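You operate a simulated robot arm through the tools that you are given. There is no shell and no other tool. Be economical: measure what you need, move in short steps, check, and stop when the job is done.

You are at the controls of a simulated two-armed robot. One attempt, no reset.

Task
Fetch the white jug and set it on the long island bench top. Put the green-capped cartridge on the short island bench top. Put the purple drink bottle on the long island bench top away on the middle shelf of the grey shelving. Carry the wide steel tray with both arms and set it on the shelf of the two-tier table. Take the black wheel and leave it on the lower shelf of the grey shelving. Take the skimmer on the fitting bench top and put it away on the top of the middle wall bench. Put the pink pan on the sorting bench top. Shut the wash tank heater door. Any order will do. Set down upright: white jug, purple drink bottle.

It is judged by the outcome, as a careful person would: the job done as asked, and still so three seconds after it is handed in. It fails if anything else is knocked over, pushed out of place, dropped, spilled or broken.

Robot
Two 6-joint arms with fingered hands on one trunk, on a base that drives. Base frame: it is fixed to the floor where the robot stands at the start and does not move with it; the origin is under the middle of the robot, x ahead of it, y to its left, z up; the surface under the hand at the start is at about z = 800. Readings come in mm, degrees, newtons and seconds.
The left shoulder is at the start at [50, 170, 985], the right one opposite. With the tool pointing down near the work surface each hand reaches from about 520 to 780 mm from the robot's upright axis, wherever it stands, measured 20 degrees to its own side. Places, roughly: black wheel (8x8x4 cm) [-12000, 2700, 800]; green-capped cartridge (8x8x18 cm) [-1700, 800, 900]; long island bench top [-2700, 1100, 800]; lower shelf of the grey shelving [-11900, -2100, 500]; middle shelf of the grey shelving [-11900, -2100, 900]; pink pan (22x19x6 cm) [-3700, 1100, 800]; purple drink bottle (7x7x21 cm) [-1500, 1300, 900]; shelf of the two-tier table [-5300, 900, 300]; short island bench top [-900, -2100, 800]; skimmer (10x13x22 cm) [-11500, 500, 900]; sorting bench top [-4000, 3600, 800]; top of the middle wall bench [-6800, -6900, 500]; wash tank heater door [-4700, -5300, 800]; white jug (10x16x12 cm) [600, 0, 900]; wide steel tray (52x25x6 cm) [-2800, 800, 800]. Payload 3.5 kg a hand.
The TCP of each hand is the grasp point between the finger pads, 26 mm short of the fingertips. In the tool frame z runs along the fingers and y along their closing line. Largest opening 132 mm; the body of the gripper starts 73 mm behind the TCP. The gripper is a hand of 3 fingers: y runs from the thumb to the fingers, the wrist lies at [0, 0, -234] in the tool frame, and closing takes about 1.5 s.
Orientation is told as [roll, pitch, yaw] about the base's x, y, z axes, in that order, counted from this pose: with the fingers straight down and closing along the base's y, the tool's x points along the base's -x, its y along +y and its z along -z.

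Tools
- The arms move only by the tool apply_moves. It takes "left_rows", "right_rows" or both (then of equal length, played together; a hand with none holds still); each is a list of rows, each a list of 7 numbers: the shift along the tool's x, y, z in mm, then the turn, a rotation vector about the tool's x, y, z in degrees, then the closure, from 0 (fully open) to 1 (shut). In form: [[tx, ty, tz, rx, ry, rz, gripper], ...]. A call has 1 to 8 rows; each row is the pose to reach, as a shift and turn from the pose commanded when the call began, along the tool's axes at that moment. Rows are played at 5 a second. More than 50 mm and 8.6 degrees between two rows, or a gripper value outside its range, and nothing of the call is played. A pose out of reach is approached as far as the arm can. The call stops where the force on the tool passes 40 N (or 10 N more than at its start, if that is more) or the arm is blocked; 0.2 s more then pass. The fingers move at their own pace (about 108 mm/s each) and stop on an object; they squeeze with about 24 N. The grip force told is the motor's: it shows also when the fingers shut on nothing. Time passes only in rows, and 0.2 s behind the last, so rows that repeat a pose let the fingers close. It gives the time, the measured TCP pose, the force on the tool (base axes), the opening and the grip force at its end, in the units of the frame above (readings bear some noise), with the torque about the TCP (base axes, N m) and any sound that the robot's microphone picked up.
- Cameras (640 x 400 px; columns grow to the right, rows downward): "scene" is now at [42.1, -8.5, 1580.5]; the picture's right is [-0.10, -0.99, 0.00], its down [-0.69, 0.07, -0.72] and it looks along [0.72, -0.07, -0.69] (base axes); focal length 266 px, centre (320, 200). "left" rides on the left gripper at [-62, 3, -92] in its tool frame; the picture's right is [-0.05, -1.00, 0.00], its down [0.83, -0.04, -0.56] and it looks along [0.55, -0.03, 0.83] (tool axes); focal length 230 px, centre (320, 200). "right" rides on the right gripper at [62, 3, -92] in its tool frame; the picture's right is [-0.05, 1.00, 0.00], its down [-0.83, -0.04, -0.56] and it looks along [-0.55, -0.03, 0.83] (tool axes); focal length 230 px, centre (320, 200). There is no depth. A picture from a camera that has moved, and an enlarged one, comes with that camera's place and axes in the base frame and with its lens.
- camera(camera): a new picture of that camera. No time passes.
- move_column(by): slides the trunk up (or, below 0, down) by that many mm; the arms and the scene camera ride with it, the base frame stays. It gives what a move gives, with no picture.
- roll_base(legs): drives the robot by 1 to 6 legs, each [ahead, left, turn to the left] in mm, mm and degrees, along the robot's own axes; the way and the turn of a leg run together, so that a leg with both is an arc; at most 1500 mm and 180 degrees a leg. The arms and the cameras ride along, it lands a little off, and it stops where it bumps. It gives what a move gives.
- hand_shape(shape, hand): the hand has 3 fingers and takes this shape, open, in about a second: jaw (thumb against the fingers, like two jaws); tri (thumb and two fingers); tip (a fingertip pinch); poke (one finger out to press); point (the index stretched); flat (the hand flat); cup (the hand cupped); fist (a fist). The gripper value then closes the fingers along that shape, each until it touches; the sizes above hold for jaw. It gives what a move gives, with no picture.
- pan_tilt(pan, tilt): turns the head with the scene camera to pan (to the left, within 86 degrees either way) and tilt (down, from -29 to 69), counted from straight ahead of the robot. It gives what a move gives.
- inspect(camera, box): a new picture of the part [left, top, right, bottom] of that camera's present view, enlarged. No time passes.
- job_done(): hands the job in; it is judged then, once.

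Work in short steps. Places have to be worked out from the pictures, the camera data and where the tool is seen: move nearer, look again, correct. Check each grasp and each placing, and mend what went wrong. You have 207 turns and 194 pictures in all, those below and enlarged ones among them. Open the grippers and draw the arms clear of the work before you hand the job in, unless the task says otherwise; then end with one line.

The tools are called after "Request:" as a command line: name --argument value ..., lists and objects as JSON in quotes. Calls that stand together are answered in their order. apply_moves: Moves the arms, as the interface text tells. Its arguments: {"type":"object","properties":{"left_rows":{"type":"array","items":{"type":"array","items":{"type":"number"}}},"right_rows":{"type":"array","items":{"type":"array","items":{"type":"number"}}}},"required":[]} The other tools are called the same way: move_column (by) slides the trunk up or down; hand_shape (shape, hand) gives the hand a shape; roll_base (legs) drives the base; pan_tilt (pan, tilt) turns the head that bears the scene camera; camera (camera) takes a picture; inspect (camera, box) takes an enlarged picture of a part of a camera's view; job_done () hands the job in.

At the start:

```text
t: 0.0
left_tool_pos: [571.5, 265.6, 1112.4]
left_tool_rot: [-0.1, 0.0, 0.0]
left_wrist_force: [0.4, -0.1, -0.1]
left_wrist_torque: [-0.06, 0.01, 0.0]
left_opening: 131.9
left_finger_force: 0.1
left_shape: jaw
right_tool_pos: [623.3, -250.8, 1000.2]
right_tool_rot: [0.0, 0.0, 0.0]
right_wrist_force: [-0.1, -0.5, -0.2]
right_wrist_torque: [0.02, -0.02, -0.03]
right_opening: 132.0
right_finger_force: 0.2
right_shape: jaw
trunk travel left (down, up): [-600.0, 110.0]
robot x, y, heading: [-0.4, 0.0, 0.2]
head pan, tilt: [-5.7, 44.0]
```

scene: 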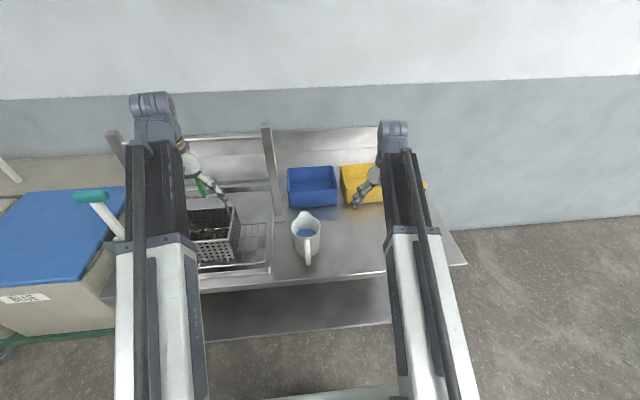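
right: 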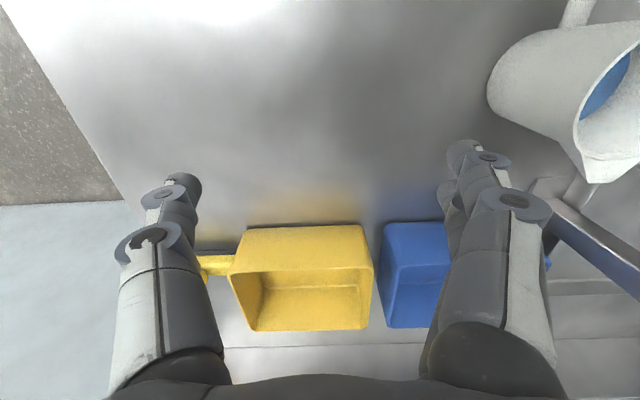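
left: 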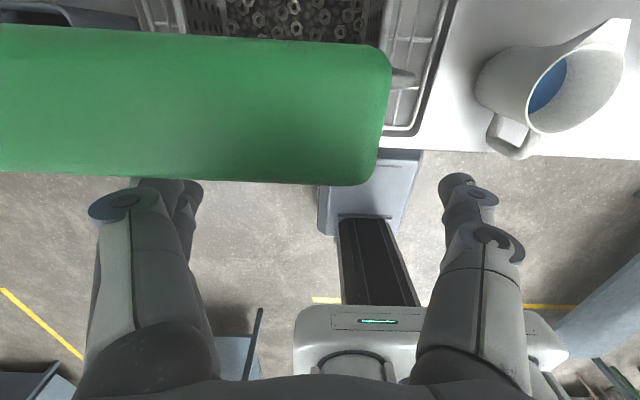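

The jug stands near [600, -10], its handle toward me and a blue liquid inside it. I want a closer look at it, and at the green thing near the left hand.

Request:
inspect --camera "scene" --box '[100, 90, 420, 290]'

```text
2.00 times, centred on (260, 190) of scene
camera zoom: at [42.1, -8.5, 1580.5], right [-0.1, -0.99, 0.0], down [-0.69, 0.07, -0.72], along [0.72, -0.07, -0.69], focal length 531 px, centre (440, 220)
```

zoom: 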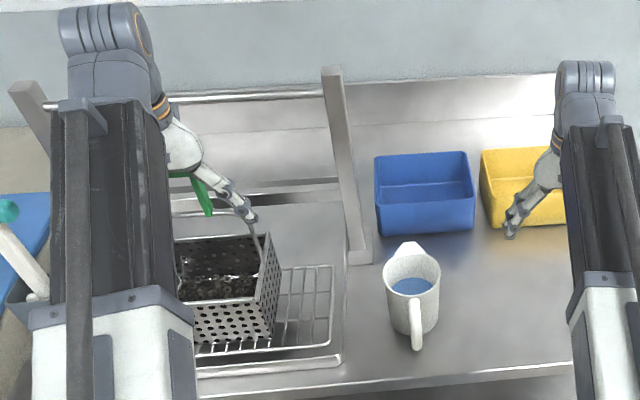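

The green thing is the grip of a wire basket right by the left hand, so I raise and draw back the left hand. At the same time I move the right hand across above the jug.

Request:
apply_moves --left_rows '[[0, 0, -40, 0, 0, 0, 0], [0, 0, -80, 0, 0, 0, 0], [0, 0, -100, 0, 0, 0, 0], [40, 0, -100, 0, 0, 0, 0], [80, 0, -100, 0, 0, 0, 0]]' --right_rows '[[2, 48, -10, 0, 0, 0, 0], [4, 96, -20, 0, 0, 0, 0], [6, 144, -20, 0, 0, 0, 0], [8, 192, -20, 0, 0, 0, 0], [10, 237, -20, 0, 0, 0, 0]]'

Request:
camera --camera "right"

Request:
camera --camera "scene"

```text
t: 1.2
left_tool_pos: [540.1, 275.6, 1136.5]
left_tool_rot: [0.4, -2.2, 0.0]
left_wrist_force: [0.2, 0.1, 1.2]
left_wrist_torque: [-0.04, -0.01, -0.01]
left_opening: 131.9
left_finger_force: 0.0
left_shape: jaw
left hand out of reach, approached as far as the arm can: row 1, 2, 3, 4, 5
right_tool_pos: [613.6, -14.5, 1021.2]
right_tool_rot: [0.0, -0.1, 0.0]
right_wrist_force: [0.1, 0.5, 0.3]
right_wrist_torque: [-0.05, -0.01, -0.01]
right_opening: 132.0
right_finger_force: 0.1
right_shape: jaw
trunk travel left (down, up): [-600.0, 110.0]
robot x, y, heading: [-0.3, -0.9, 0.0]
head pan, tilt: [-5.7, 44.0]
```

```text
189 pictures are left
camera right: at [552.3, -11.6, 1114.5], right [0.05, 1.0, 0.0], down [0.83, -0.04, 0.56], along [0.55, -0.03, -0.83], focal length 230 px, centre (320, 200)
```

right: 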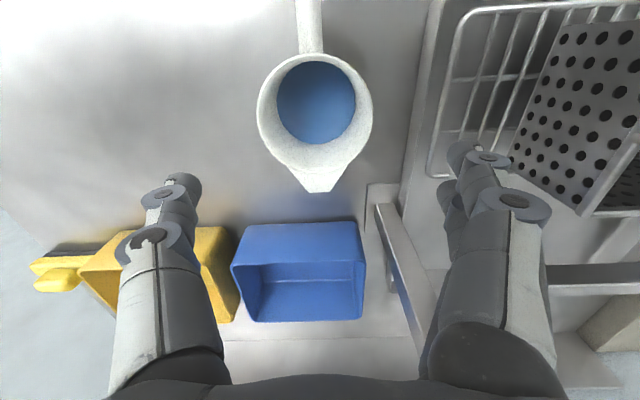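

```text
188 pictures are left
camera scene: at [41.3, -8.4, 1580.5], right [-0.1, -0.99, 0.0], down [-0.69, 0.07, -0.72], along [0.72, -0.07, -0.69], focal length 266 px, centre (320, 200)
```

scene: 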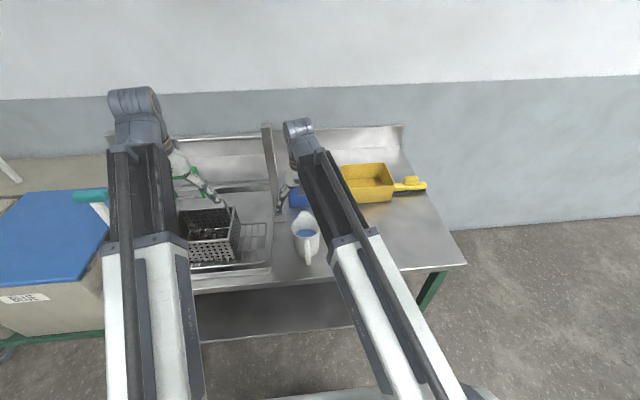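

The jug rim's centre works out at [595, -18, 920]. I line up over it and go down to about z 862, with the fingers on either side of the body.

Request:
apply_moves --right_rows '[[19, -4, 0, 0, 0, 0, 0], [19, -4, 40, 0, 0, 0, 0], [19, -4, 80, 0, 0, 0, 0], [19, -4, 110, 0, 0, 0, 0], [19, -4, 135, 0, 0, 0, 0], [19, -4, 158, 0, 0, 0, 0]]'

Request:
camera --camera "right"

Request:
inspect --camera "scene" --box '[220, 130, 400, 290]'

```text
t: 2.6
left_tool_pos: [540.1, 274.5, 1138.3]
left_tool_rot: [0.5, -2.2, -0.1]
left_wrist_force: [0.7, -0.3, -0.7]
left_wrist_torque: [-0.01, 0.01, 0.0]
left_opening: 131.8
left_finger_force: 0.0
left_shape: jaw
right_tool_pos: [597.5, -19.3, 877.7]
right_tool_rot: [0.1, -0.7, -0.1]
right_wrist_force: [-6.6, -1.9, 26.5]
right_wrist_torque: [-0.06, -0.3, -0.06]
right_opening: 131.2
right_finger_force: 0.1
right_shape: jaw
trunk travel left (down, up): [-600.0, 110.0]
robot x, y, heading: [-0.9, 4.3, -0.2]
head pan, tilt: [-5.7, 44.0]
stopped in row 6 (right hand): the force on the tool passed its limit at 57 N (the readings are from after the stop); the commanded pose is now the measured one
```

```text
187 pictures are left
camera right: at [534.9, -16.2, 970.1], right [0.05, 1.0, 0.0], down [0.82, -0.05, 0.57], along [0.56, -0.03, -0.82], focal length 230 px, centre (320, 200)
```

right: 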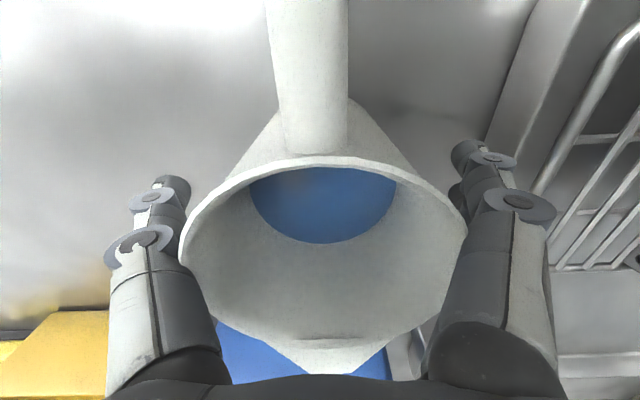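

```text
2.50 times, centred on (310, 210) of scene
camera zoom: at [40.3, -8.6, 1581.0], right [-0.1, -0.99, 0.0], down [-0.69, 0.07, -0.72], along [0.72, -0.07, -0.69], focal length 664 px, centre (345, 175)
```

zoom: 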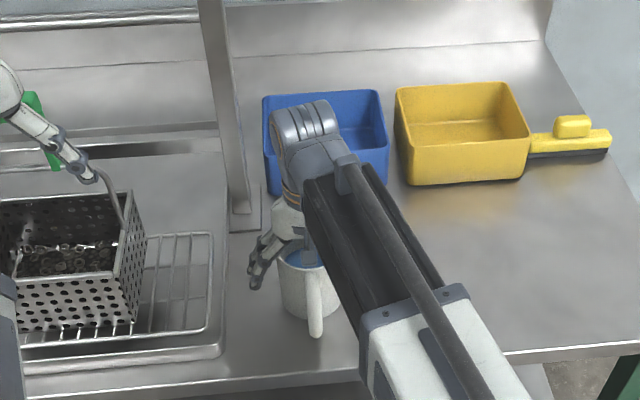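

The palm touched the rim, so I back off 5 mm and close on the body.

Request:
apply_moves --right_rows '[[0, 0, -5, 0, 0, 0, 0], [0, 0, -5, 0, 0, 0, 0.5], [0, 0, -5, 0, 0, 0, 1], [0, 0, -5, 0, 0, 0, 1], [0, 0, -5, 0, 0, 0, 1], [0, 0, -5, 0, 0, 0, 1], [0, 0, -5, 0, 0, 0, 1], [0, 0, -5, 0, 0, 0, 1]]'

Request:
camera --camera "right"

```text
t: 4.4
left_tool_pos: [541.6, 275.7, 1135.5]
left_tool_rot: [0.5, -2.0, 0.1]
left_wrist_force: [-0.8, -0.2, 0.3]
left_wrist_torque: [0.01, 0.01, -0.02]
left_opening: 131.7
left_finger_force: 0.1
left_shape: jaw
right_tool_pos: [599.1, -20.5, 879.0]
right_tool_rot: [0.1, -0.4, -0.1]
right_wrist_force: [1.6, 0.0, 0.0]
right_wrist_torque: [0.02, -0.02, -0.01]
right_opening: 85.1
right_finger_force: 24.4
right_shape: jaw
trunk travel left (down, up): [-600.0, 110.0]
robot x, y, heading: [0.6, -1.2, 0.1]
head pan, tilt: [-5.7, 44.0]
```

```text
185 pictures are left
camera right: at [536.6, -16.3, 972.2], right [0.05, 1.0, 0.0], down [0.83, -0.04, 0.56], along [0.56, -0.03, -0.83], focal length 230 px, centre (320, 200)
```

right: 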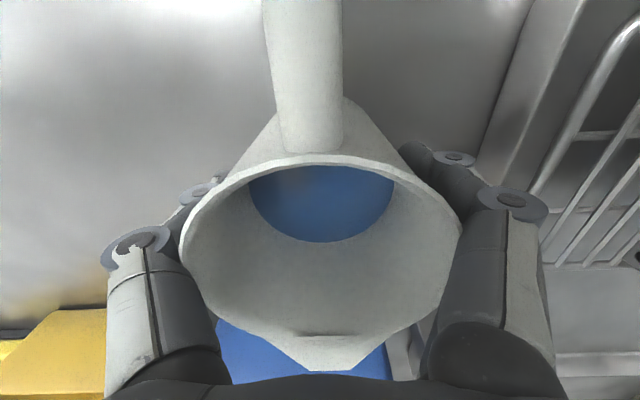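

The grip is firm at 85 mm and 24 N. I lift the jug slowly, and check it while looking around.

Request:
apply_moves --right_rows '[[0, 0, -20, 0, 0, 0, 1], [0, 0, -40, 0, 0, 0, 1], [0, 0, -65, 0, 0, 0, 1], [0, 0, -90, 0, 0, 0, 1], [0, 0, -110, 0, 0, 0, 1], [0, 0, -120, 0, 0, 0, 1]]'

Request:
camera --camera "right"

Request:
pan_tilt --pan 84 --tilt 25

Request:
camera --camera "scene"

Request:
pan_tilt --pan -84 --tilt 25

Request:
camera --camera "scene"

```text
t: 5.8
left_tool_pos: [541.2, 275.1, 1136.2]
left_tool_rot: [0.6, -2.1, 0.0]
left_wrist_force: [-0.3, 0.5, 0.0]
left_wrist_torque: [0.02, 0.02, -0.03]
left_opening: 132.1
left_finger_force: 0.1
left_shape: jaw
right_tool_pos: [596.9, -19.1, 1000.9]
right_tool_rot: [0.0, -0.5, 0.0]
right_wrist_force: [0.4, -0.2, -4.1]
right_wrist_torque: [0.03, 0.0, -0.02]
right_opening: 85.0
right_finger_force: 24.6
right_shape: jaw
trunk travel left (down, up): [-600.0, 110.0]
robot x, y, heading: [-0.0, -0.4, 0.1]
head pan, tilt: [-5.7, 44.0]
```

```text
184 pictures are left
camera right: at [534.6, -16.2, 1093.9], right [0.05, 1.0, 0.0], down [0.83, -0.04, 0.56], along [0.56, -0.03, -0.83], focal length 230 px, centre (320, 200)
```

right: 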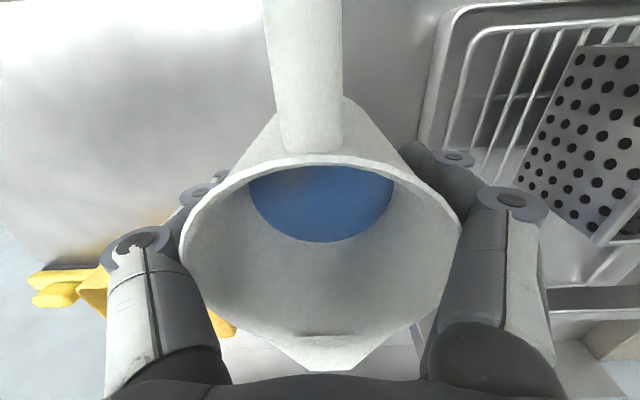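

```text
t: 7.4
left_tool_pos: [541.0, 275.1, 1134.7]
left_tool_rot: [0.5, -2.1, 0.0]
left_wrist_force: [-0.2, -0.2, 0.0]
left_wrist_torque: [0.0, -0.03, -0.01]
left_opening: 131.8
left_finger_force: 0.1
left_shape: jaw
right_tool_pos: [597.0, -18.7, 1000.3]
right_tool_rot: [0.1, -0.5, -0.1]
right_wrist_force: [0.1, -0.6, -4.4]
right_wrist_torque: [-0.01, 0.01, 0.03]
right_opening: 85.2
right_finger_force: 24.1
right_shape: jaw
trunk travel left (down, up): [-600.0, 110.0]
robot x, y, heading: [-0.3, -1.4, 0.2]
head pan, tilt: [84.0, 25.0]
```

```text
183 pictures are left
camera scene: at [-29.5, 91.3, 1609.6], right [0.99, -0.11, 0.0], down [-0.04, -0.42, -0.91], along [0.1, 0.9, -0.42], focal length 266 px, centre (320, 200)
```

scene: 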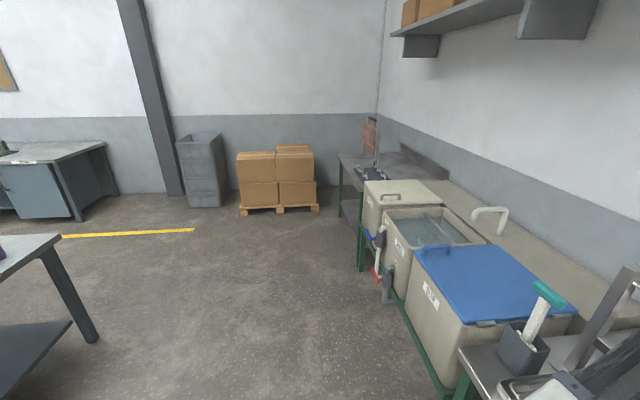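

```text
t: 10.0
left_tool_pos: [540.3, 275.0, 1137.3]
left_tool_rot: [0.6, -2.1, 0.0]
left_wrist_force: [0.3, -0.3, 0.2]
left_wrist_torque: [-0.02, -0.02, 0.04]
left_opening: 132.0
left_finger_force: 0.1
left_shape: jaw
right_tool_pos: [596.7, -19.2, 1000.9]
right_tool_rot: [0.1, -0.5, -0.2]
right_wrist_force: [0.2, 0.1, -3.9]
right_wrist_torque: [0.04, 0.0, -0.03]
right_opening: 84.8
right_finger_force: 23.3
right_shape: jaw
trunk travel left (down, up): [-600.0, 110.0]
robot x, y, heading: [3.1, 0.6, -0.1]
head pan, tilt: [-84.0, 25.0]
```

```text
182 pictures are left
camera scene: at [-29.5, -91.9, 1609.6], right [-0.99, -0.1, 0.0], down [-0.04, 0.42, -0.91], along [0.09, -0.9, -0.42], focal length 266 px, centre (320, 200)
```

scene: 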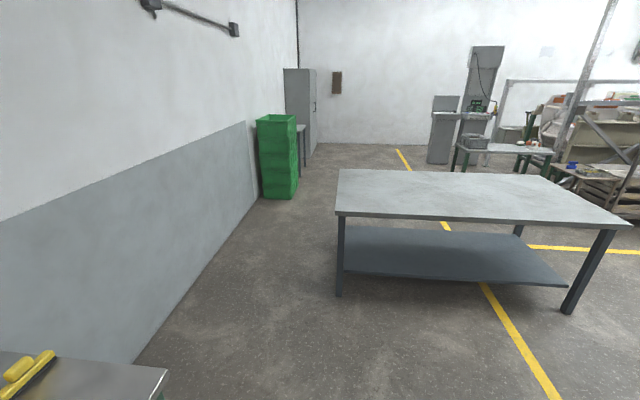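

The jug is held level. The short island is empty and easy to reach. I back away from the bench, turn to face +y and look at the long island.

Request:
roll_base --legs '[[-600, 0, 0], [0, 0, 45], [0, 0, 45]]'

Request:
pan_tilt --pan 55 --tilt 25

Request:
camera --camera "scene"

```text
t: 17.5
left_tool_pos: [-867.8, 539.9, 1136.5]
left_tool_rot: [0.5, -2.1, 90.2]
left_wrist_force: [0.2, 0.7, 1.0]
left_wrist_torque: [-0.02, 0.02, -0.03]
left_opening: 132.1
left_finger_force: 0.0
left_shape: jaw
right_tool_pos: [-573.0, 596.7, 1001.6]
right_tool_rot: [0.1, -0.4, 90.1]
right_wrist_force: [0.7, 0.7, -4.8]
right_wrist_torque: [-0.03, 0.01, -0.03]
right_opening: 85.1
right_finger_force: 23.8
right_shape: jaw
trunk travel left (down, up): [-600.0, 110.0]
robot x, y, heading: [-590.0, -1.5, 90.0]
head pan, tilt: [-84.0, 25.0]
```

```text
t: 19.7
left_tool_pos: [-867.2, 541.3, 1135.7]
left_tool_rot: [0.5, -2.1, 90.2]
left_wrist_force: [-0.7, -0.1, 0.5]
left_wrist_torque: [0.0, 0.02, 0.05]
left_opening: 132.1
left_finger_force: 0.1
left_shape: jaw
right_tool_pos: [-573.0, 597.3, 1000.8]
right_tool_rot: [0.1, -0.5, 90.2]
right_wrist_force: [0.0, 0.1, -4.3]
right_wrist_torque: [-0.03, 0.01, -0.01]
right_opening: 84.8
right_finger_force: 24.0
right_shape: jaw
trunk travel left (down, up): [-600.0, 110.0]
robot x, y, heading: [-589.6, -0.0, 90.1]
head pan, tilt: [55.0, 25.0]
```

```text
181 pictures are left
camera scene: at [-665.3, 13.1, 1609.6], right [0.57, 0.82, 0.0], down [0.35, -0.24, -0.91], along [-0.74, 0.52, -0.42], focal length 266 px, centre (320, 200)
```

scene: 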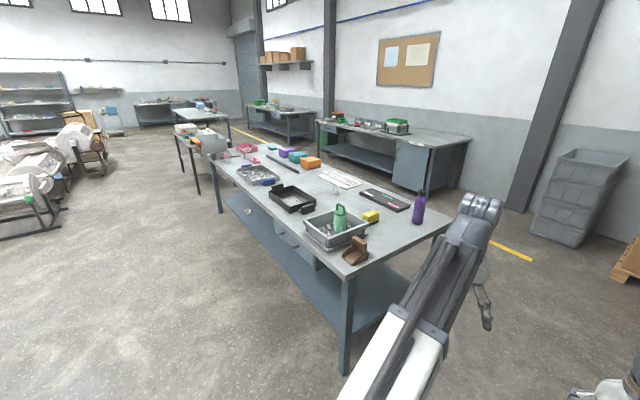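

I can see the whole island from here. I zoom in on the things on it.

Request:
inspect --camera "scene" --box '[200, 120, 440, 280]'

Request:
inspect --camera "scene" --box '[170, 120, 330, 220]'

```text
2.50 times, centred on (320, 200) of scene
camera zoom: at [-665.3, 13.1, 1609.6], right [0.57, 0.82, 0.0], down [0.35, -0.24, -0.91], along [-0.74, 0.52, -0.42], focal length 664 px, centre (320, 200)
```

zoom: 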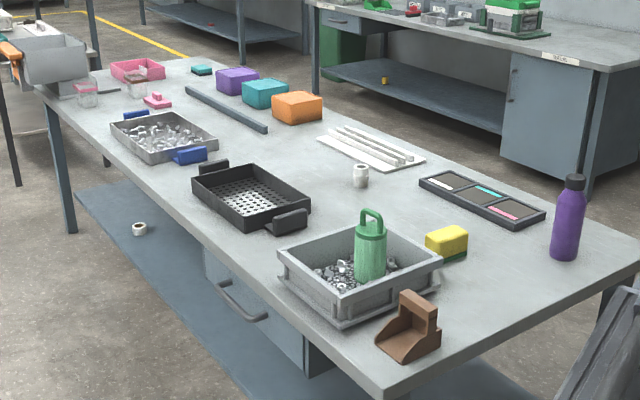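

```text
4.00 times, centred on (250, 170) of scene
camera zoom: at [-665.3, 13.1, 1609.6], right [0.57, 0.82, 0.0], down [0.35, -0.24, -0.91], along [-0.74, 0.52, -0.42], focal length 1062 px, centre (600, 320)
```

zoom: 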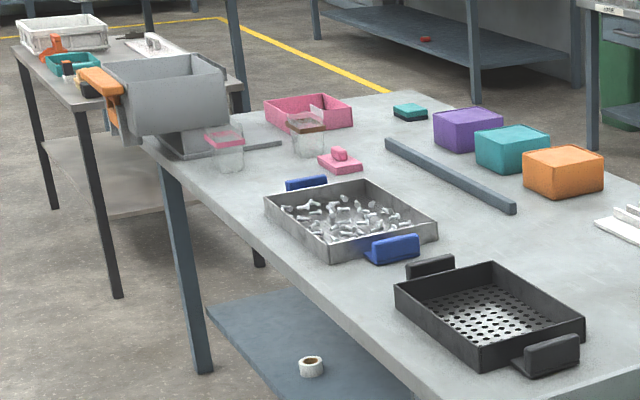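

The tray (silver with blue handles) is near [-2830, 850], and the cartridge stands in a grey bin near [-1700, 800]. The bottle is near [-1500, 1300], and there is free bench top near [-1450, 1010]. I drive to the island's east end facing -x to set the jug there.

Request:
roll_base --legs '[[1000, 0, 0], [0, 0, 45], [0, 0, 45], [200, 0, 0]]'

Request:
pan_tilt --pan 0 --tilt 42

Request:
camera --camera "scene"

Request:
camera --camera "right"

```text
t: 30.2
left_tool_pos: [-1327.1, 724.1, 1136.4]
left_tool_rot: [0.5, -2.1, -179.1]
left_wrist_force: [-0.5, 0.2, -1.8]
left_wrist_torque: [-0.02, 0.0, 0.01]
left_opening: 131.8
left_finger_force: 0.1
left_shape: jaw
right_tool_pos: [-1387.9, 1016.8, 1000.8]
right_tool_rot: [0.1, -0.5, -179.0]
right_wrist_force: [0.3, 0.0, -5.5]
right_wrist_torque: [-0.02, 0.0, 0.04]
right_opening: 84.5
right_finger_force: 24.3
right_shape: jaw
trunk travel left (down, up): [-600.0, 110.0]
robot x, y, heading: [-791.3, 1004.9, -178.9]
head pan, tilt: [55.0, 25.0]
```

```text
t: 31.5
left_tool_pos: [-1325.9, 723.9, 1134.9]
left_tool_rot: [0.5, -2.1, -179.1]
left_wrist_force: [0.4, 0.3, 0.5]
left_wrist_torque: [0.0, -0.02, 0.01]
left_opening: 132.1
left_finger_force: 0.1
left_shape: jaw
right_tool_pos: [-1388.0, 1016.2, 1000.9]
right_tool_rot: [0.1, -0.4, -179.0]
right_wrist_force: [0.0, -0.5, -3.9]
right_wrist_torque: [-0.01, -0.04, 0.02]
right_opening: 85.0
right_finger_force: 24.4
right_shape: jaw
trunk travel left (down, up): [-600.0, 110.0]
robot x, y, heading: [-788.4, 1009.9, -178.9]
head pan, tilt: [0.0, 42.0]
```

```text
178 pictures are left
camera scene: at [-834.0, 1006.6, 1583.4], right [-0.02, 1.0, 0.0], down [0.67, 0.01, -0.74], along [-0.74, -0.01, -0.67], focal length 266 px, centre (320, 200)
```

scene: 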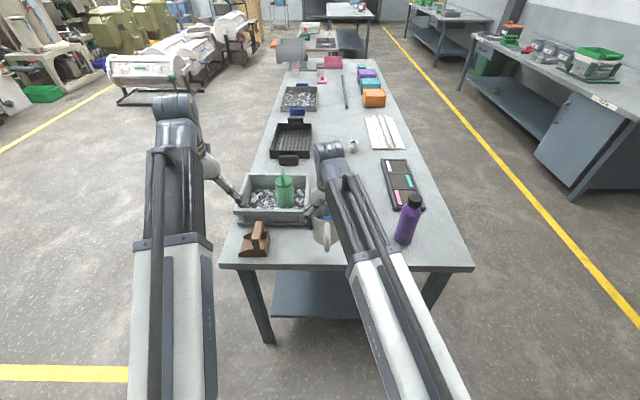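

```text
177 pictures are left
camera right: at [-1324.8, 1014.9, 1093.6], right [-0.04, -1.0, 0.0], down [-0.83, 0.03, 0.56], along [-0.56, 0.02, -0.83], focal length 230 px, centre (320, 200)
```

right: 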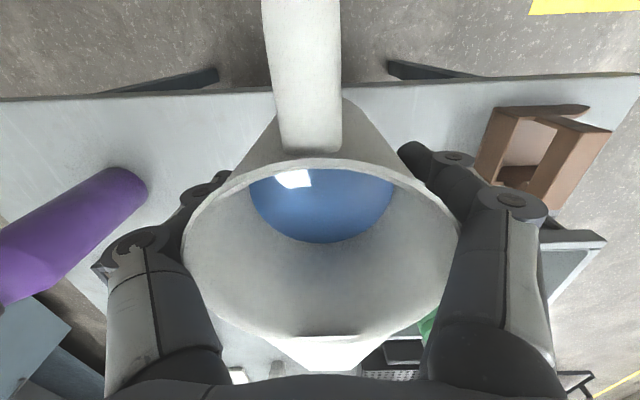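

The table's edge is at x≈-1357, the bin spans y≈650–960 and the bottle is near [-1467, 1304]. I move the jug to [-1480, 1060] and lower it most of the way.

Request:
apply_moves --right_rows '[[-30, -15, 0, 0, 0, 0, 1], [-60, -30, 0, 0, 0, 0, 1], [-92, -44, 0, 0, 0, 0, 1], [-92, -44, 30, 0, 0, 0, 1], [-92, -44, 60, 0, 0, 0, 1], [-92, -44, 90, 0, 0, 0, 1], [-92, -44, 108, 0, 0, 0, 1]]'

Request:
camera --camera "right"

Request:
inspect --camera "scene" --box '[210, 130, 450, 280]'

```text
t: 33.1
left_tool_pos: [-1327.9, 723.3, 1136.3]
left_tool_rot: [0.5, -2.1, -178.8]
left_wrist_force: [0.5, -0.9, -0.3]
left_wrist_torque: [-0.01, 0.02, 0.0]
left_opening: 131.9
left_finger_force: 0.0
left_shape: jaw
right_tool_pos: [-1481.6, 1059.5, 892.9]
right_tool_rot: [0.1, -0.5, -179.1]
right_wrist_force: [-0.4, -0.1, -4.9]
right_wrist_torque: [-0.01, -0.04, 0.0]
right_opening: 84.7
right_finger_force: 24.1
right_shape: jaw
trunk travel left (down, up): [-600.0, 110.0]
robot x, y, heading: [-788.5, 1011.2, -179.2]
head pan, tilt: [0.0, 42.0]
```

```text
176 pictures are left
camera right: at [-1419.2, 1057.2, 985.5], right [-0.04, -1.0, 0.0], down [-0.83, 0.03, 0.56], along [-0.56, 0.02, -0.83], focal length 230 px, centre (320, 200)
```

right: 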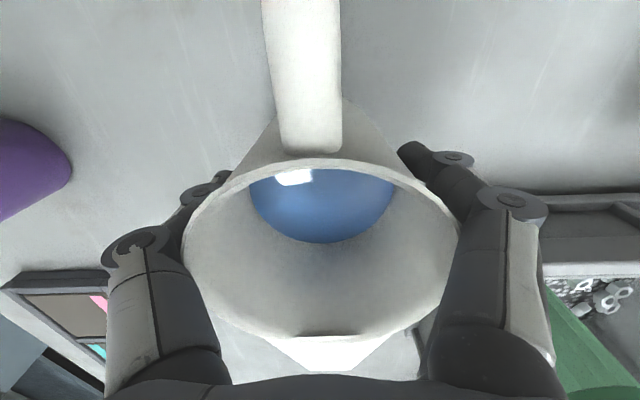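

```text
2.67 times, centred on (330, 205) of scene
camera zoom: at [-834.1, 1006.6, 1583.4], right [-0.02, 1.0, 0.0], down [0.67, 0.01, -0.74], along [-0.74, -0.01, -0.67], focal length 708 px, centre (293, 187)
```

zoom: 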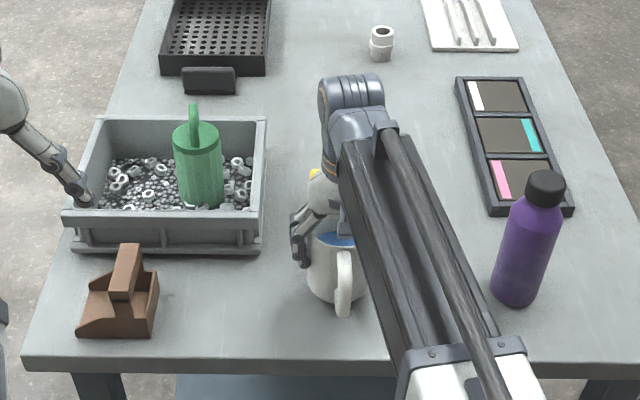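

The spot is clear all round. I lower it gently the last bit.

Request:
apply_moves --right_rows '[[0, 0, 4, 0, 0, 0, 1], [0, 0, 8, 0, 0, 0, 1], [0, 0, 11, 0, 0, 0, 1], [0, 0, 13, 0, 0, 0, 1], [0, 0, 13, 0, 0, 0, 1]]'

```text
t: 34.3
left_tool_pos: [-1326.6, 723.9, 1136.4]
left_tool_rot: [0.4, -2.1, -179.0]
left_wrist_force: [-0.5, 0.4, 0.9]
left_wrist_torque: [-0.01, -0.01, 0.01]
left_opening: 131.8
left_finger_force: 0.1
left_shape: jaw
right_tool_pos: [-1481.0, 1058.6, 881.1]
right_tool_rot: [0.1, -0.4, -179.2]
right_wrist_force: [0.7, 0.2, -5.0]
right_wrist_torque: [0.01, 0.03, 0.0]
right_opening: 84.5
right_finger_force: 23.7
right_shape: jaw
trunk travel left (down, up): [-600.0, 110.0]
robot x, y, heading: [-794.1, 1011.0, -179.0]
head pan, tilt: [0.0, 42.0]
```

No contact yet, so I go on in small steps.

Request:
apply_moves --right_rows '[[0, 0, 2, 0, 0, 0, 1], [0, 0, 4, 0, 0, 0, 1], [0, 0, 5, 0, 0, 0, 1], [0, 0, 5, 0, 0, 0, 1]]'

```text
t: 35.3
left_tool_pos: [-1324.7, 721.8, 1136.2]
left_tool_rot: [0.3, -2.3, -179.0]
left_wrist_force: [0.2, -0.3, 0.1]
left_wrist_torque: [0.03, -0.01, 0.03]
left_opening: 131.8
left_finger_force: 0.1
left_shape: jaw
right_tool_pos: [-1480.9, 1058.7, 878.2]
right_tool_rot: [0.0, -0.8, -179.0]
right_wrist_force: [-2.7, -1.7, 23.9]
right_wrist_torque: [0.1, -0.05, -0.01]
right_opening: 84.0
right_finger_force: 24.0
right_shape: jaw
trunk travel left (down, up): [-600.0, 110.0]
robot x, y, heading: [-790.7, 1009.8, -178.9]
head pan, tilt: [0.0, 42.0]
```

Now it is resting, with +24 N on the wrist. I open slowly, then go straight up to clear it.

Request:
apply_moves --right_rows '[[0, 0, -2, 0, 0, 0, 0.5], [0, 0, -2, 0, 0, 0, 0], [0, 0, -2, 0, 0, 0, 0], [0, 0, -2, 0, 0, 0, 0], [0, 0, -2, 0, 0, 0, 0]]'

Request:
apply_moves --right_rows '[[0, 0, -20, 0, 0, 0, 0], [0, 0, -50, 0, 0, 0, 0], [0, 0, -90, 0, 0, 0, 0], [0, 0, -130, 0, 0, 0, 0], [0, 0, -170, 0, 0, 0, 0]]'

Request:
camera --camera "right"

Request:
camera --camera "left"

```text
t: 36.5
left_tool_pos: [-1325.8, 723.9, 1137.6]
left_tool_rot: [0.5, -2.2, -178.9]
left_wrist_force: [-0.1, -0.8, 1.1]
left_wrist_torque: [-0.02, 0.02, 0.01]
left_opening: 131.9
left_finger_force: 0.1
left_shape: jaw
right_tool_pos: [-1480.6, 1059.6, 879.1]
right_tool_rot: [0.0, -0.6, -179.1]
right_wrist_force: [-2.9, 2.5, 20.0]
right_wrist_torque: [0.19, 0.0, -0.03]
right_opening: 131.5
right_finger_force: 0.1
right_shape: jaw
trunk travel left (down, up): [-600.0, 110.0]
robot x, y, heading: [-790.6, 1005.7, -179.0]
head pan, tilt: [0.0, 42.0]
```

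```text
t: 37.7
left_tool_pos: [-1325.4, 723.0, 1136.2]
left_tool_rot: [0.5, -2.1, -178.9]
left_wrist_force: [1.0, -0.3, -1.0]
left_wrist_torque: [0.04, 0.01, 0.01]
left_opening: 132.0
left_finger_force: 0.0
left_shape: jaw
right_tool_pos: [-1482.8, 1057.6, 1048.3]
right_tool_rot: [0.1, -0.7, -179.1]
right_wrist_force: [0.5, 0.2, -0.1]
right_wrist_torque: [-0.01, 0.03, 0.04]
right_opening: 131.6
right_finger_force: 0.0
right_shape: jaw
trunk travel left (down, up): [-600.0, 110.0]
robot x, y, heading: [-788.7, 1009.0, -179.1]
head pan, tilt: [0.0, 42.0]
```

```text
174 pictures are left
camera right: at [-1419.6, 1056.1, 1141.4], right [-0.04, -1.0, 0.0], down [-0.83, 0.03, 0.56], along [-0.56, 0.02, -0.83], focal length 230 px, centre (320, 200)
```

right: 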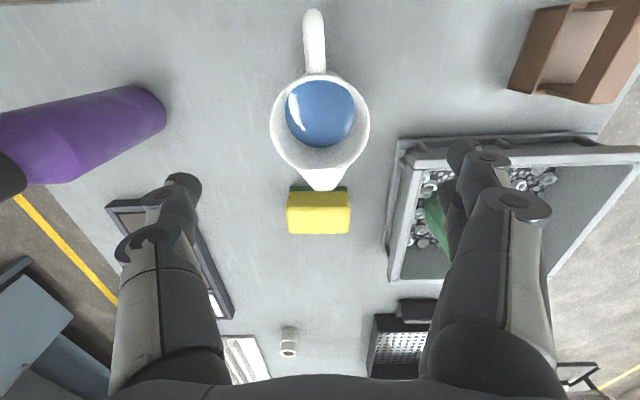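

```text
173 pictures are left
camera left: at [-1385.0, 720.2, 1230.8], right [-0.07, 1.0, -0.01], down [0.85, 0.06, 0.52], along [0.52, 0.03, -0.85], focal length 230 px, centre (320, 200)
```

left: 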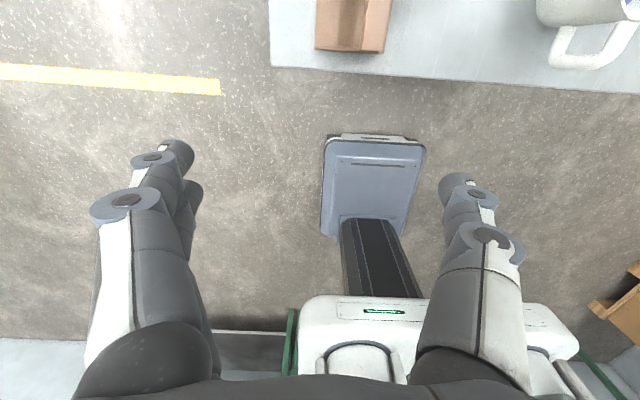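

The jug stands upright and clear. Next is the cartridge, which I judge to be near [-1650, 850] in the bin. I draw the right arm back and drive round to the south side, facing +y.

Request:
apply_moves --right_rows '[[40, 0, -20, 0, 0, 0, 0], [80, 20, -40, 0, 0, 0, 0], [100, 0, -50, 0, 0, 0, 0], [100, -40, -50, 0, 0, 0, 0], [100, -80, -50, 0, 0, 0, 0], [100, -120, -50, 0, 0, 0, 0]]'

Request:
roll_base --legs '[[-350, 0, 0], [0, 0, -45], [0, 0, -45], [-900, 0, 0], [0, 1080, 0]]'

Request:
pan_tilt --pan 10 --tilt 48

Request:
camera --camera "scene"

Request:
camera --camera "left"

```text
t: 39.1
left_tool_pos: [-1326.5, 723.0, 1136.5]
left_tool_rot: [0.4, -2.1, -179.0]
left_wrist_force: [0.0, -0.3, 0.1]
left_wrist_torque: [-0.02, 0.01, 0.01]
left_opening: 131.8
left_finger_force: 0.1
left_shape: jaw
right_tool_pos: [-1381.5, 1183.1, 1095.8]
right_tool_rot: [0.2, -0.5, -179.1]
right_wrist_force: [-0.4, 0.3, -0.3]
right_wrist_torque: [-0.01, 0.0, 0.01]
right_opening: 131.9
right_finger_force: 0.0
right_shape: jaw
trunk travel left (down, up): [-600.0, 110.0]
robot x, y, heading: [-792.8, 1002.7, -179.2]
head pan, tilt: [0.0, 42.0]
```

```text
t: 55.1
left_tool_pos: [-1830.3, 623.9, 1136.8]
left_tool_rot: [0.5, -2.1, 91.6]
left_wrist_force: [-0.4, 0.2, -0.2]
left_wrist_torque: [0.04, -0.02, -0.02]
left_opening: 131.9
left_finger_force: 0.1
left_shape: jaw
right_tool_pos: [-1372.3, 681.9, 1096.3]
right_tool_rot: [0.1, -0.7, 91.6]
right_wrist_force: [0.1, 0.1, -0.4]
right_wrist_torque: [0.04, 0.0, 0.0]
right_opening: 131.9
right_finger_force: 0.2
right_shape: jaw
trunk travel left (down, up): [-600.0, 110.0]
robot x, y, heading: [-1545.1, 90.1, 91.7]
head pan, tilt: [0.0, 42.0]
```

```text
t: 55.8
left_tool_pos: [-1831.2, 623.8, 1136.9]
left_tool_rot: [0.4, -2.2, 91.5]
left_wrist_force: [0.5, -0.5, -1.0]
left_wrist_torque: [0.01, -0.01, 0.01]
left_opening: 132.1
left_finger_force: 0.0
left_shape: jaw
right_tool_pos: [-1373.6, 683.6, 1095.7]
right_tool_rot: [0.1, -0.5, 91.6]
right_wrist_force: [0.3, 0.1, -0.5]
right_wrist_torque: [-0.06, -0.01, -0.04]
right_opening: 131.8
right_finger_force: 0.0
right_shape: jaw
trunk travel left (down, up): [-600.0, 110.0]
robot x, y, heading: [-1538.9, 92.8, 91.6]
head pan, tilt: [10.0, 48.0]
```

```text
172 pictures are left
camera scene: at [-1555.2, 128.2, 1574.9], right [0.98, 0.2, 0.0], down [0.15, -0.73, -0.67], along [-0.13, 0.66, -0.74], focal length 266 px, centre (320, 200)
```

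scene: 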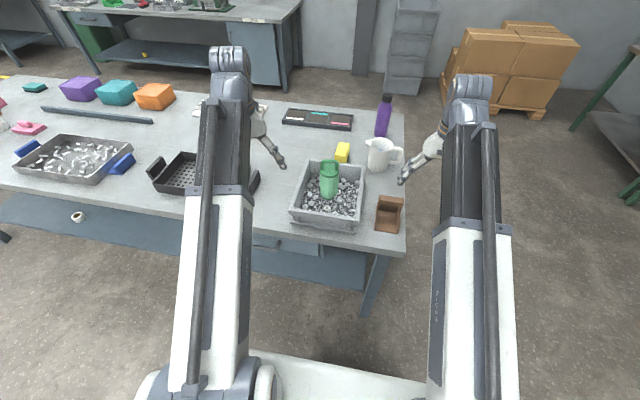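

```text
171 pictures are left
camera left: at [-1836.3, 682.5, 1230.8], right [1.0, 0.08, -0.01], down [0.07, -0.85, 0.52], along [0.04, -0.52, -0.85], focal length 230 px, centre (320, 200)
```

left: 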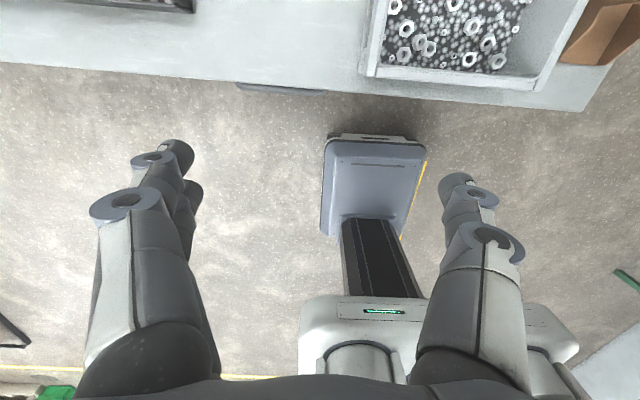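

The cartridge comes out at [-1665, 846]. I zoom in to see how to grip it.

Request:
inspect --camera "scene" --box '[270, 130, 430, 240]'

Request:
roll_base --legs '[[80, 0, -1.5]]'

```text
3.64 times, centred on (350, 185) of scene
camera zoom: at [-1555.2, 128.2, 1574.9], right [0.98, 0.2, 0.0], down [0.15, -0.73, -0.67], along [-0.13, 0.66, -0.74], focal length 966 px, centre (211, 254)
```

zoom: 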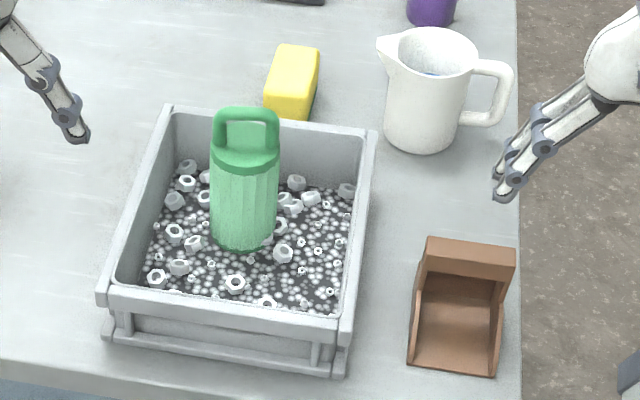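

```text
t: 56.9
left_tool_pos: [-1817.5, 713.6, 1137.5]
left_tool_rot: [0.5, -2.1, 90.1]
left_wrist_force: [-0.4, 0.4, -0.9]
left_wrist_torque: [-0.01, -0.02, 0.03]
left_opening: 131.8
left_finger_force: 0.0
left_shape: jaw
right_tool_pos: [-1358.9, 761.8, 1094.6]
right_tool_rot: [0.0, -0.5, 90.2]
right_wrist_force: [0.8, 0.6, -0.2]
right_wrist_torque: [0.0, 0.01, 0.01]
right_opening: 131.8
right_finger_force: 0.1
right_shape: jaw
trunk travel left (down, up): [-600.0, 110.0]
robot x, y, heading: [-1543.2, 174.2, 90.0]
head pan, tilt: [10.0, 48.0]
```

The base of the cartridge is at z≈825 and its loop handle tops out near 985. I will grip it from above just under the collar, so I bring the left hand over it first.

Request:
apply_moves --left_rows '[[-30, -38, 10, 0, 0.5, 0, 0], [-65, -76, 20, 0.2, 1, 0, 0], [-100, -114, 30, 0.3, 1.5, 0, 0], [-132, -152, 40, 0.5, 2.1, 0, 0]]'

Request:
camera --camera "left"

Request:
inspect --camera "scene" --box '[220, 60, 460, 260]'

```text
refused: row 2 steps farther than a row can; nothing moved
```

```text
169 pictures are left
camera left: at [-1821.9, 772.8, 1230.1], right [1.0, 0.05, -0.01], down [0.05, -0.85, 0.52], along [0.02, -0.52, -0.85], focal length 230 px, centre (320, 200)
```

left: 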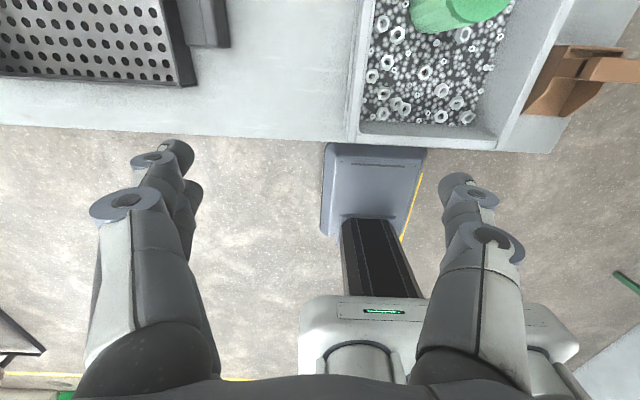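

```text
2.00 times, centred on (340, 160) of scene
camera zoom: at [-1555.4, 211.6, 1574.8], right [0.98, 0.18, 0.0], down [0.13, -0.73, -0.67], along [-0.12, 0.66, -0.74], focal length 531 px, centre (280, 280)
```

zoom: 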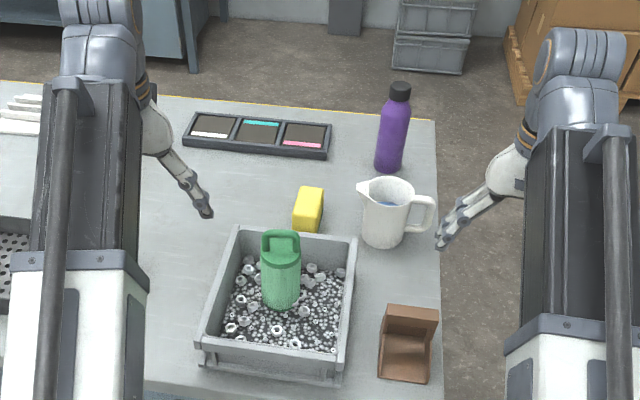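

That step was too long, so I repeat it in smaller rows.

Request:
apply_moves --left_rows '[[-22, -25, 10, 0, 0.5, 0, 0], [-44, -50, 20, 0.2, 1, 0, 0], [-66, -76, 30, 0.3, 1.5, 0, 0], [-88, -102, 40, 0.5, 2.1, 0, 0], [-110, -128, 40, 0.5, 2.1, 0, 0], [-132, -152, 40, 0.5, 2.1, 0, 0]]'

Request:
camera --camera "left"

Request:
inspect --camera "scene" --box '[220, 60, 460, 260]'

```text
t: 58.3
left_tool_pos: [-1666.2, 848.8, 1098.5]
left_tool_rot: [0.0, 0.0, 90.2]
left_wrist_force: [0.0, -0.4, -0.2]
left_wrist_torque: [-0.02, 0.01, -0.02]
left_opening: 131.8
left_finger_force: 0.1
left_shape: jaw
right_tool_pos: [-1357.6, 760.5, 1095.3]
right_tool_rot: [0.1, -0.4, 90.0]
right_wrist_force: [0.2, -0.1, -0.3]
right_wrist_torque: [0.01, 0.0, 0.05]
right_opening: 131.9
right_finger_force: 0.1
right_shape: jaw
trunk travel left (down, up): [-600.0, 110.0]
robot x, y, heading: [-1541.7, 172.3, 90.2]
head pan, tilt: [10.0, 48.0]
```

```text
167 pictures are left
camera left: at [-1670.7, 909.6, 1191.3], right [1.0, 0.05, 0.0], down [0.05, -0.83, 0.56], along [0.03, -0.55, -0.83], focal length 230 px, centre (320, 200)
```

left: 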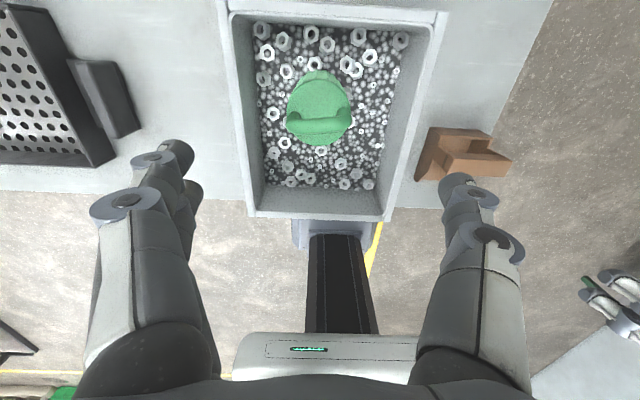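

```text
2.00 times, centred on (340, 160) of scene
camera zoom: at [-1555.2, 210.4, 1574.8], right [0.98, 0.18, 0.0], down [0.13, -0.73, -0.67], along [-0.12, 0.66, -0.74], focal length 531 px, centre (280, 280)
```

zoom: 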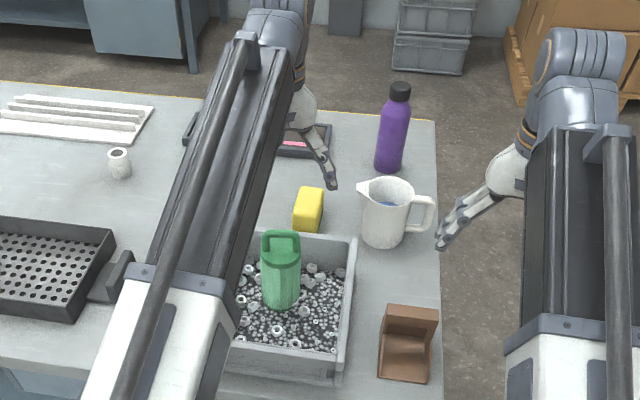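

The cap sits at about [-1668, 854], which puts me nearly on it. I go down to z 914.

Request:
apply_moves --left_rows '[[-5, 1, 30, 0, 0, 0, 0], [-5, 1, 65, 0, 0, 0, 0], [-5, 1, 100, 0, 0, 0, 0], [-5, 1, 135, 0, 0, 0, 0], [-5, 1, 160, 0, 0, 0, 0], [-5, 1, 175, 0, 0, 0, 0], [-5, 1, 184, 0, 0, 0, 0]]'

Request:
camera --camera "left"

```text
t: 59.9
left_tool_pos: [-1667.8, 852.8, 919.6]
left_tool_rot: [0.0, -0.5, 90.2]
left_wrist_force: [1.6, 3.1, 29.3]
left_wrist_torque: [-0.34, -0.04, 0.03]
left_opening: 131.7
left_finger_force: 0.1
left_shape: jaw
right_tool_pos: [-1357.7, 758.5, 1097.3]
right_tool_rot: [0.1, -0.6, 90.1]
right_wrist_force: [0.0, 0.2, 0.1]
right_wrist_torque: [-0.01, 0.01, 0.03]
right_opening: 131.9
right_finger_force: 0.0
right_shape: jaw
trunk travel left (down, up): [-600.0, 110.0]
robot x, y, heading: [-1541.7, 172.6, 90.2]
head pan, tilt: [10.0, 48.0]
```

```text
165 pictures are left
camera left: at [-1671.8, 912.8, 1012.0], right [1.0, 0.05, 0.0], down [0.04, -0.83, 0.55], along [0.03, -0.55, -0.84], focal length 230 px, centre (320, 200)
```

left: 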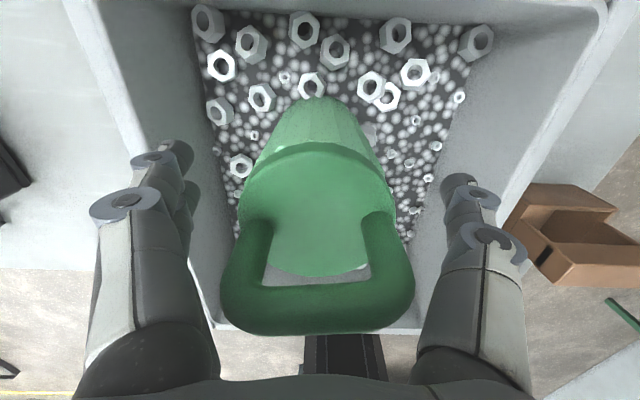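

The palm is touching the loop. I back off 4 mm and close.

Request:
apply_moves --left_rows '[[0, 0, -6, 0, 0, 0, 0], [0, 0, -6, 0, 0, 0, 0.5], [0, 0, -6, 0, 0, 0, 1], [0, 0, -6, 0, 0, 0, 1], [0, 0, -6, 0, 0, 0, 1], [0, 0, -6, 0, 0, 0, 1], [0, 0, -6, 0, 0, 0, 1], [0, 0, -6, 0, 0, 0, 1]]'

Request:
camera --camera "left"

```text
t: 61.7
left_tool_pos: [-1669.1, 850.2, 922.6]
left_tool_rot: [-0.1, 0.0, 90.1]
left_wrist_force: [-2.9, 0.5, 7.5]
left_wrist_torque: [0.1, 0.58, 0.0]
left_opening: 68.1
left_finger_force: 24.1
left_shape: jaw
right_tool_pos: [-1358.4, 759.7, 1095.3]
right_tool_rot: [0.0, -0.6, 90.1]
right_wrist_force: [0.5, 0.7, -0.3]
right_wrist_torque: [0.03, 0.02, 0.02]
right_opening: 132.1
right_finger_force: 0.0
right_shape: jaw
trunk travel left (down, up): [-600.0, 110.0]
robot x, y, heading: [-1539.4, 173.6, 90.1]
head pan, tilt: [10.0, 48.0]
```

```text
164 pictures are left
camera left: at [-1672.2, 913.3, 1014.5], right [1.0, 0.05, 0.0], down [0.04, -0.83, 0.55], along [0.03, -0.55, -0.83], focal length 230 px, centre (320, 200)
```

left: 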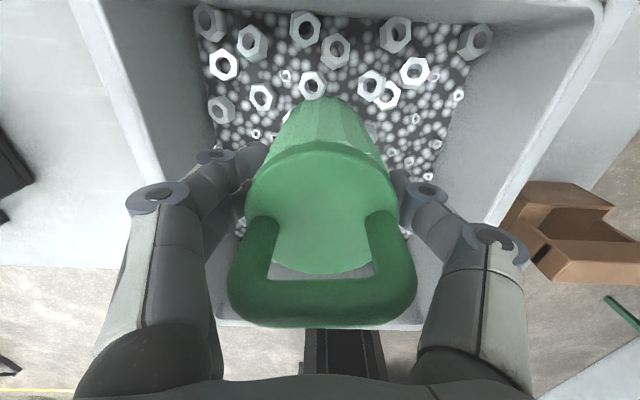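

I have it at 68 mm and 24 N. I lift it slowly straight up.

Request:
apply_moves --left_rows '[[0, 0, -15, 0, 0, 0, 1], [0, 0, -35, 0, 0, 0, 1], [0, 0, -60, 0, 0, 0, 1], [0, 0, -85, 0, 0, 0, 1], [0, 0, -110, 0, 0, 0, 1], [0, 0, -135, 0, 0, 0, 1], [0, 0, -160, 0, 0, 0, 1]]'

Request:
camera --camera "left"

Request:
camera --camera "scene"

```text
t: 63.3
left_tool_pos: [-1667.6, 851.3, 1081.4]
left_tool_rot: [0.0, 0.0, 90.2]
left_wrist_force: [-0.5, -0.2, -3.0]
left_wrist_torque: [0.03, 0.01, 0.02]
left_opening: 64.4
left_finger_force: 23.9
left_shape: jaw
right_tool_pos: [-1359.3, 760.2, 1094.9]
right_tool_rot: [0.1, -0.5, 90.1]
right_wrist_force: [0.0, 0.1, -0.4]
right_wrist_torque: [0.02, 0.0, -0.02]
right_opening: 131.9
right_finger_force: 0.0
right_shape: jaw
trunk travel left (down, up): [-600.0, 110.0]
robot x, y, heading: [-1545.6, 175.8, 90.3]
head pan, tilt: [10.0, 48.0]
```

```text
163 pictures are left
camera left: at [-1671.5, 913.4, 1173.1], right [1.0, 0.05, 0.0], down [0.04, -0.83, 0.56], along [0.03, -0.55, -0.83], focal length 230 px, centre (320, 200)
```

left: 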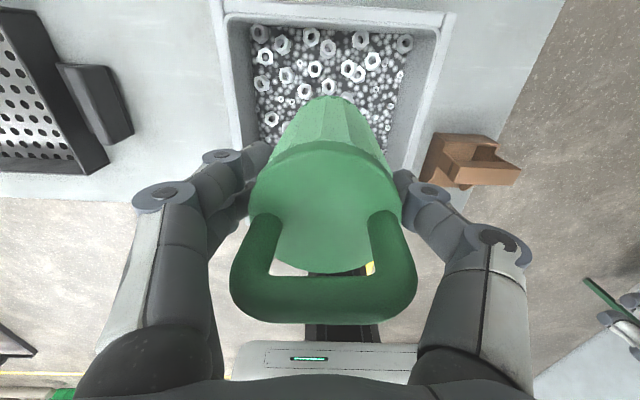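

```text
162 pictures are left
camera scene: at [-1555.5, 210.3, 1574.8], right [0.98, 0.18, 0.0], down [0.13, -0.73, -0.67], along [-0.12, 0.66, -0.74], focal length 266 px, centre (320, 200)
```

scene: 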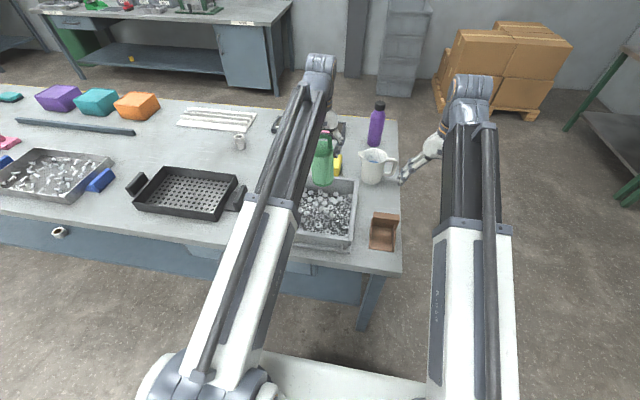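

The cartridge is out, with nothing spilled. I back off, turn round and drive to the north edge (y≈-1630) of the short island.

Request:
roll_base --legs '[[-700, 0, 0], [0, 0, -90], [0, 0, -90], [550, 0, 0]]'

Request:
camera --camera "scene"

```text
t: 77.5
left_tool_pos: [-1437.9, -1761.8, 1081.1]
left_tool_rot: [0.0, 0.1, -91.0]
left_wrist_force: [-0.5, -0.4, -3.1]
left_wrist_torque: [-0.02, 0.01, 0.0]
left_opening: 64.6
left_finger_force: 23.7
left_shape: jaw
right_tool_pos: [-1744.9, -1665.0, 1096.1]
right_tool_rot: [0.0, -0.5, -91.0]
right_wrist_force: [-0.2, -0.3, 0.0]
right_wrist_torque: [0.0, -0.01, 0.01]
right_opening: 132.1
right_finger_force: 0.0
right_shape: jaw
trunk travel left (down, up): [-600.0, 110.0]
robot x, y, heading: [-1552.3, -1079.9, -90.9]
head pan, tilt: [10.0, 48.0]
```

```text
161 pictures are left
camera scene: at [-1537.1, -1118.9, 1574.8], right [-0.99, -0.16, 0.0], down [-0.12, 0.73, -0.67], along [0.11, -0.66, -0.74], focal length 266 px, centre (320, 200)
```

scene: 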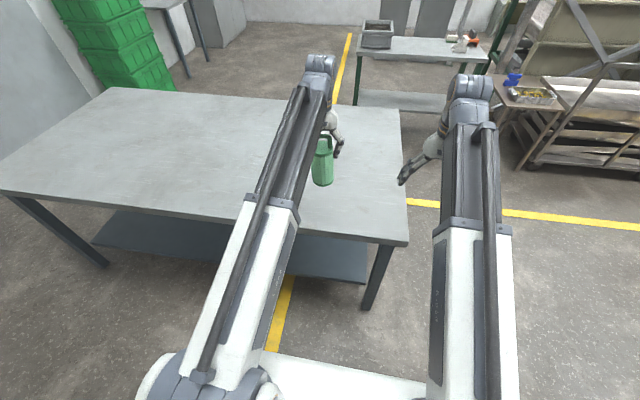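

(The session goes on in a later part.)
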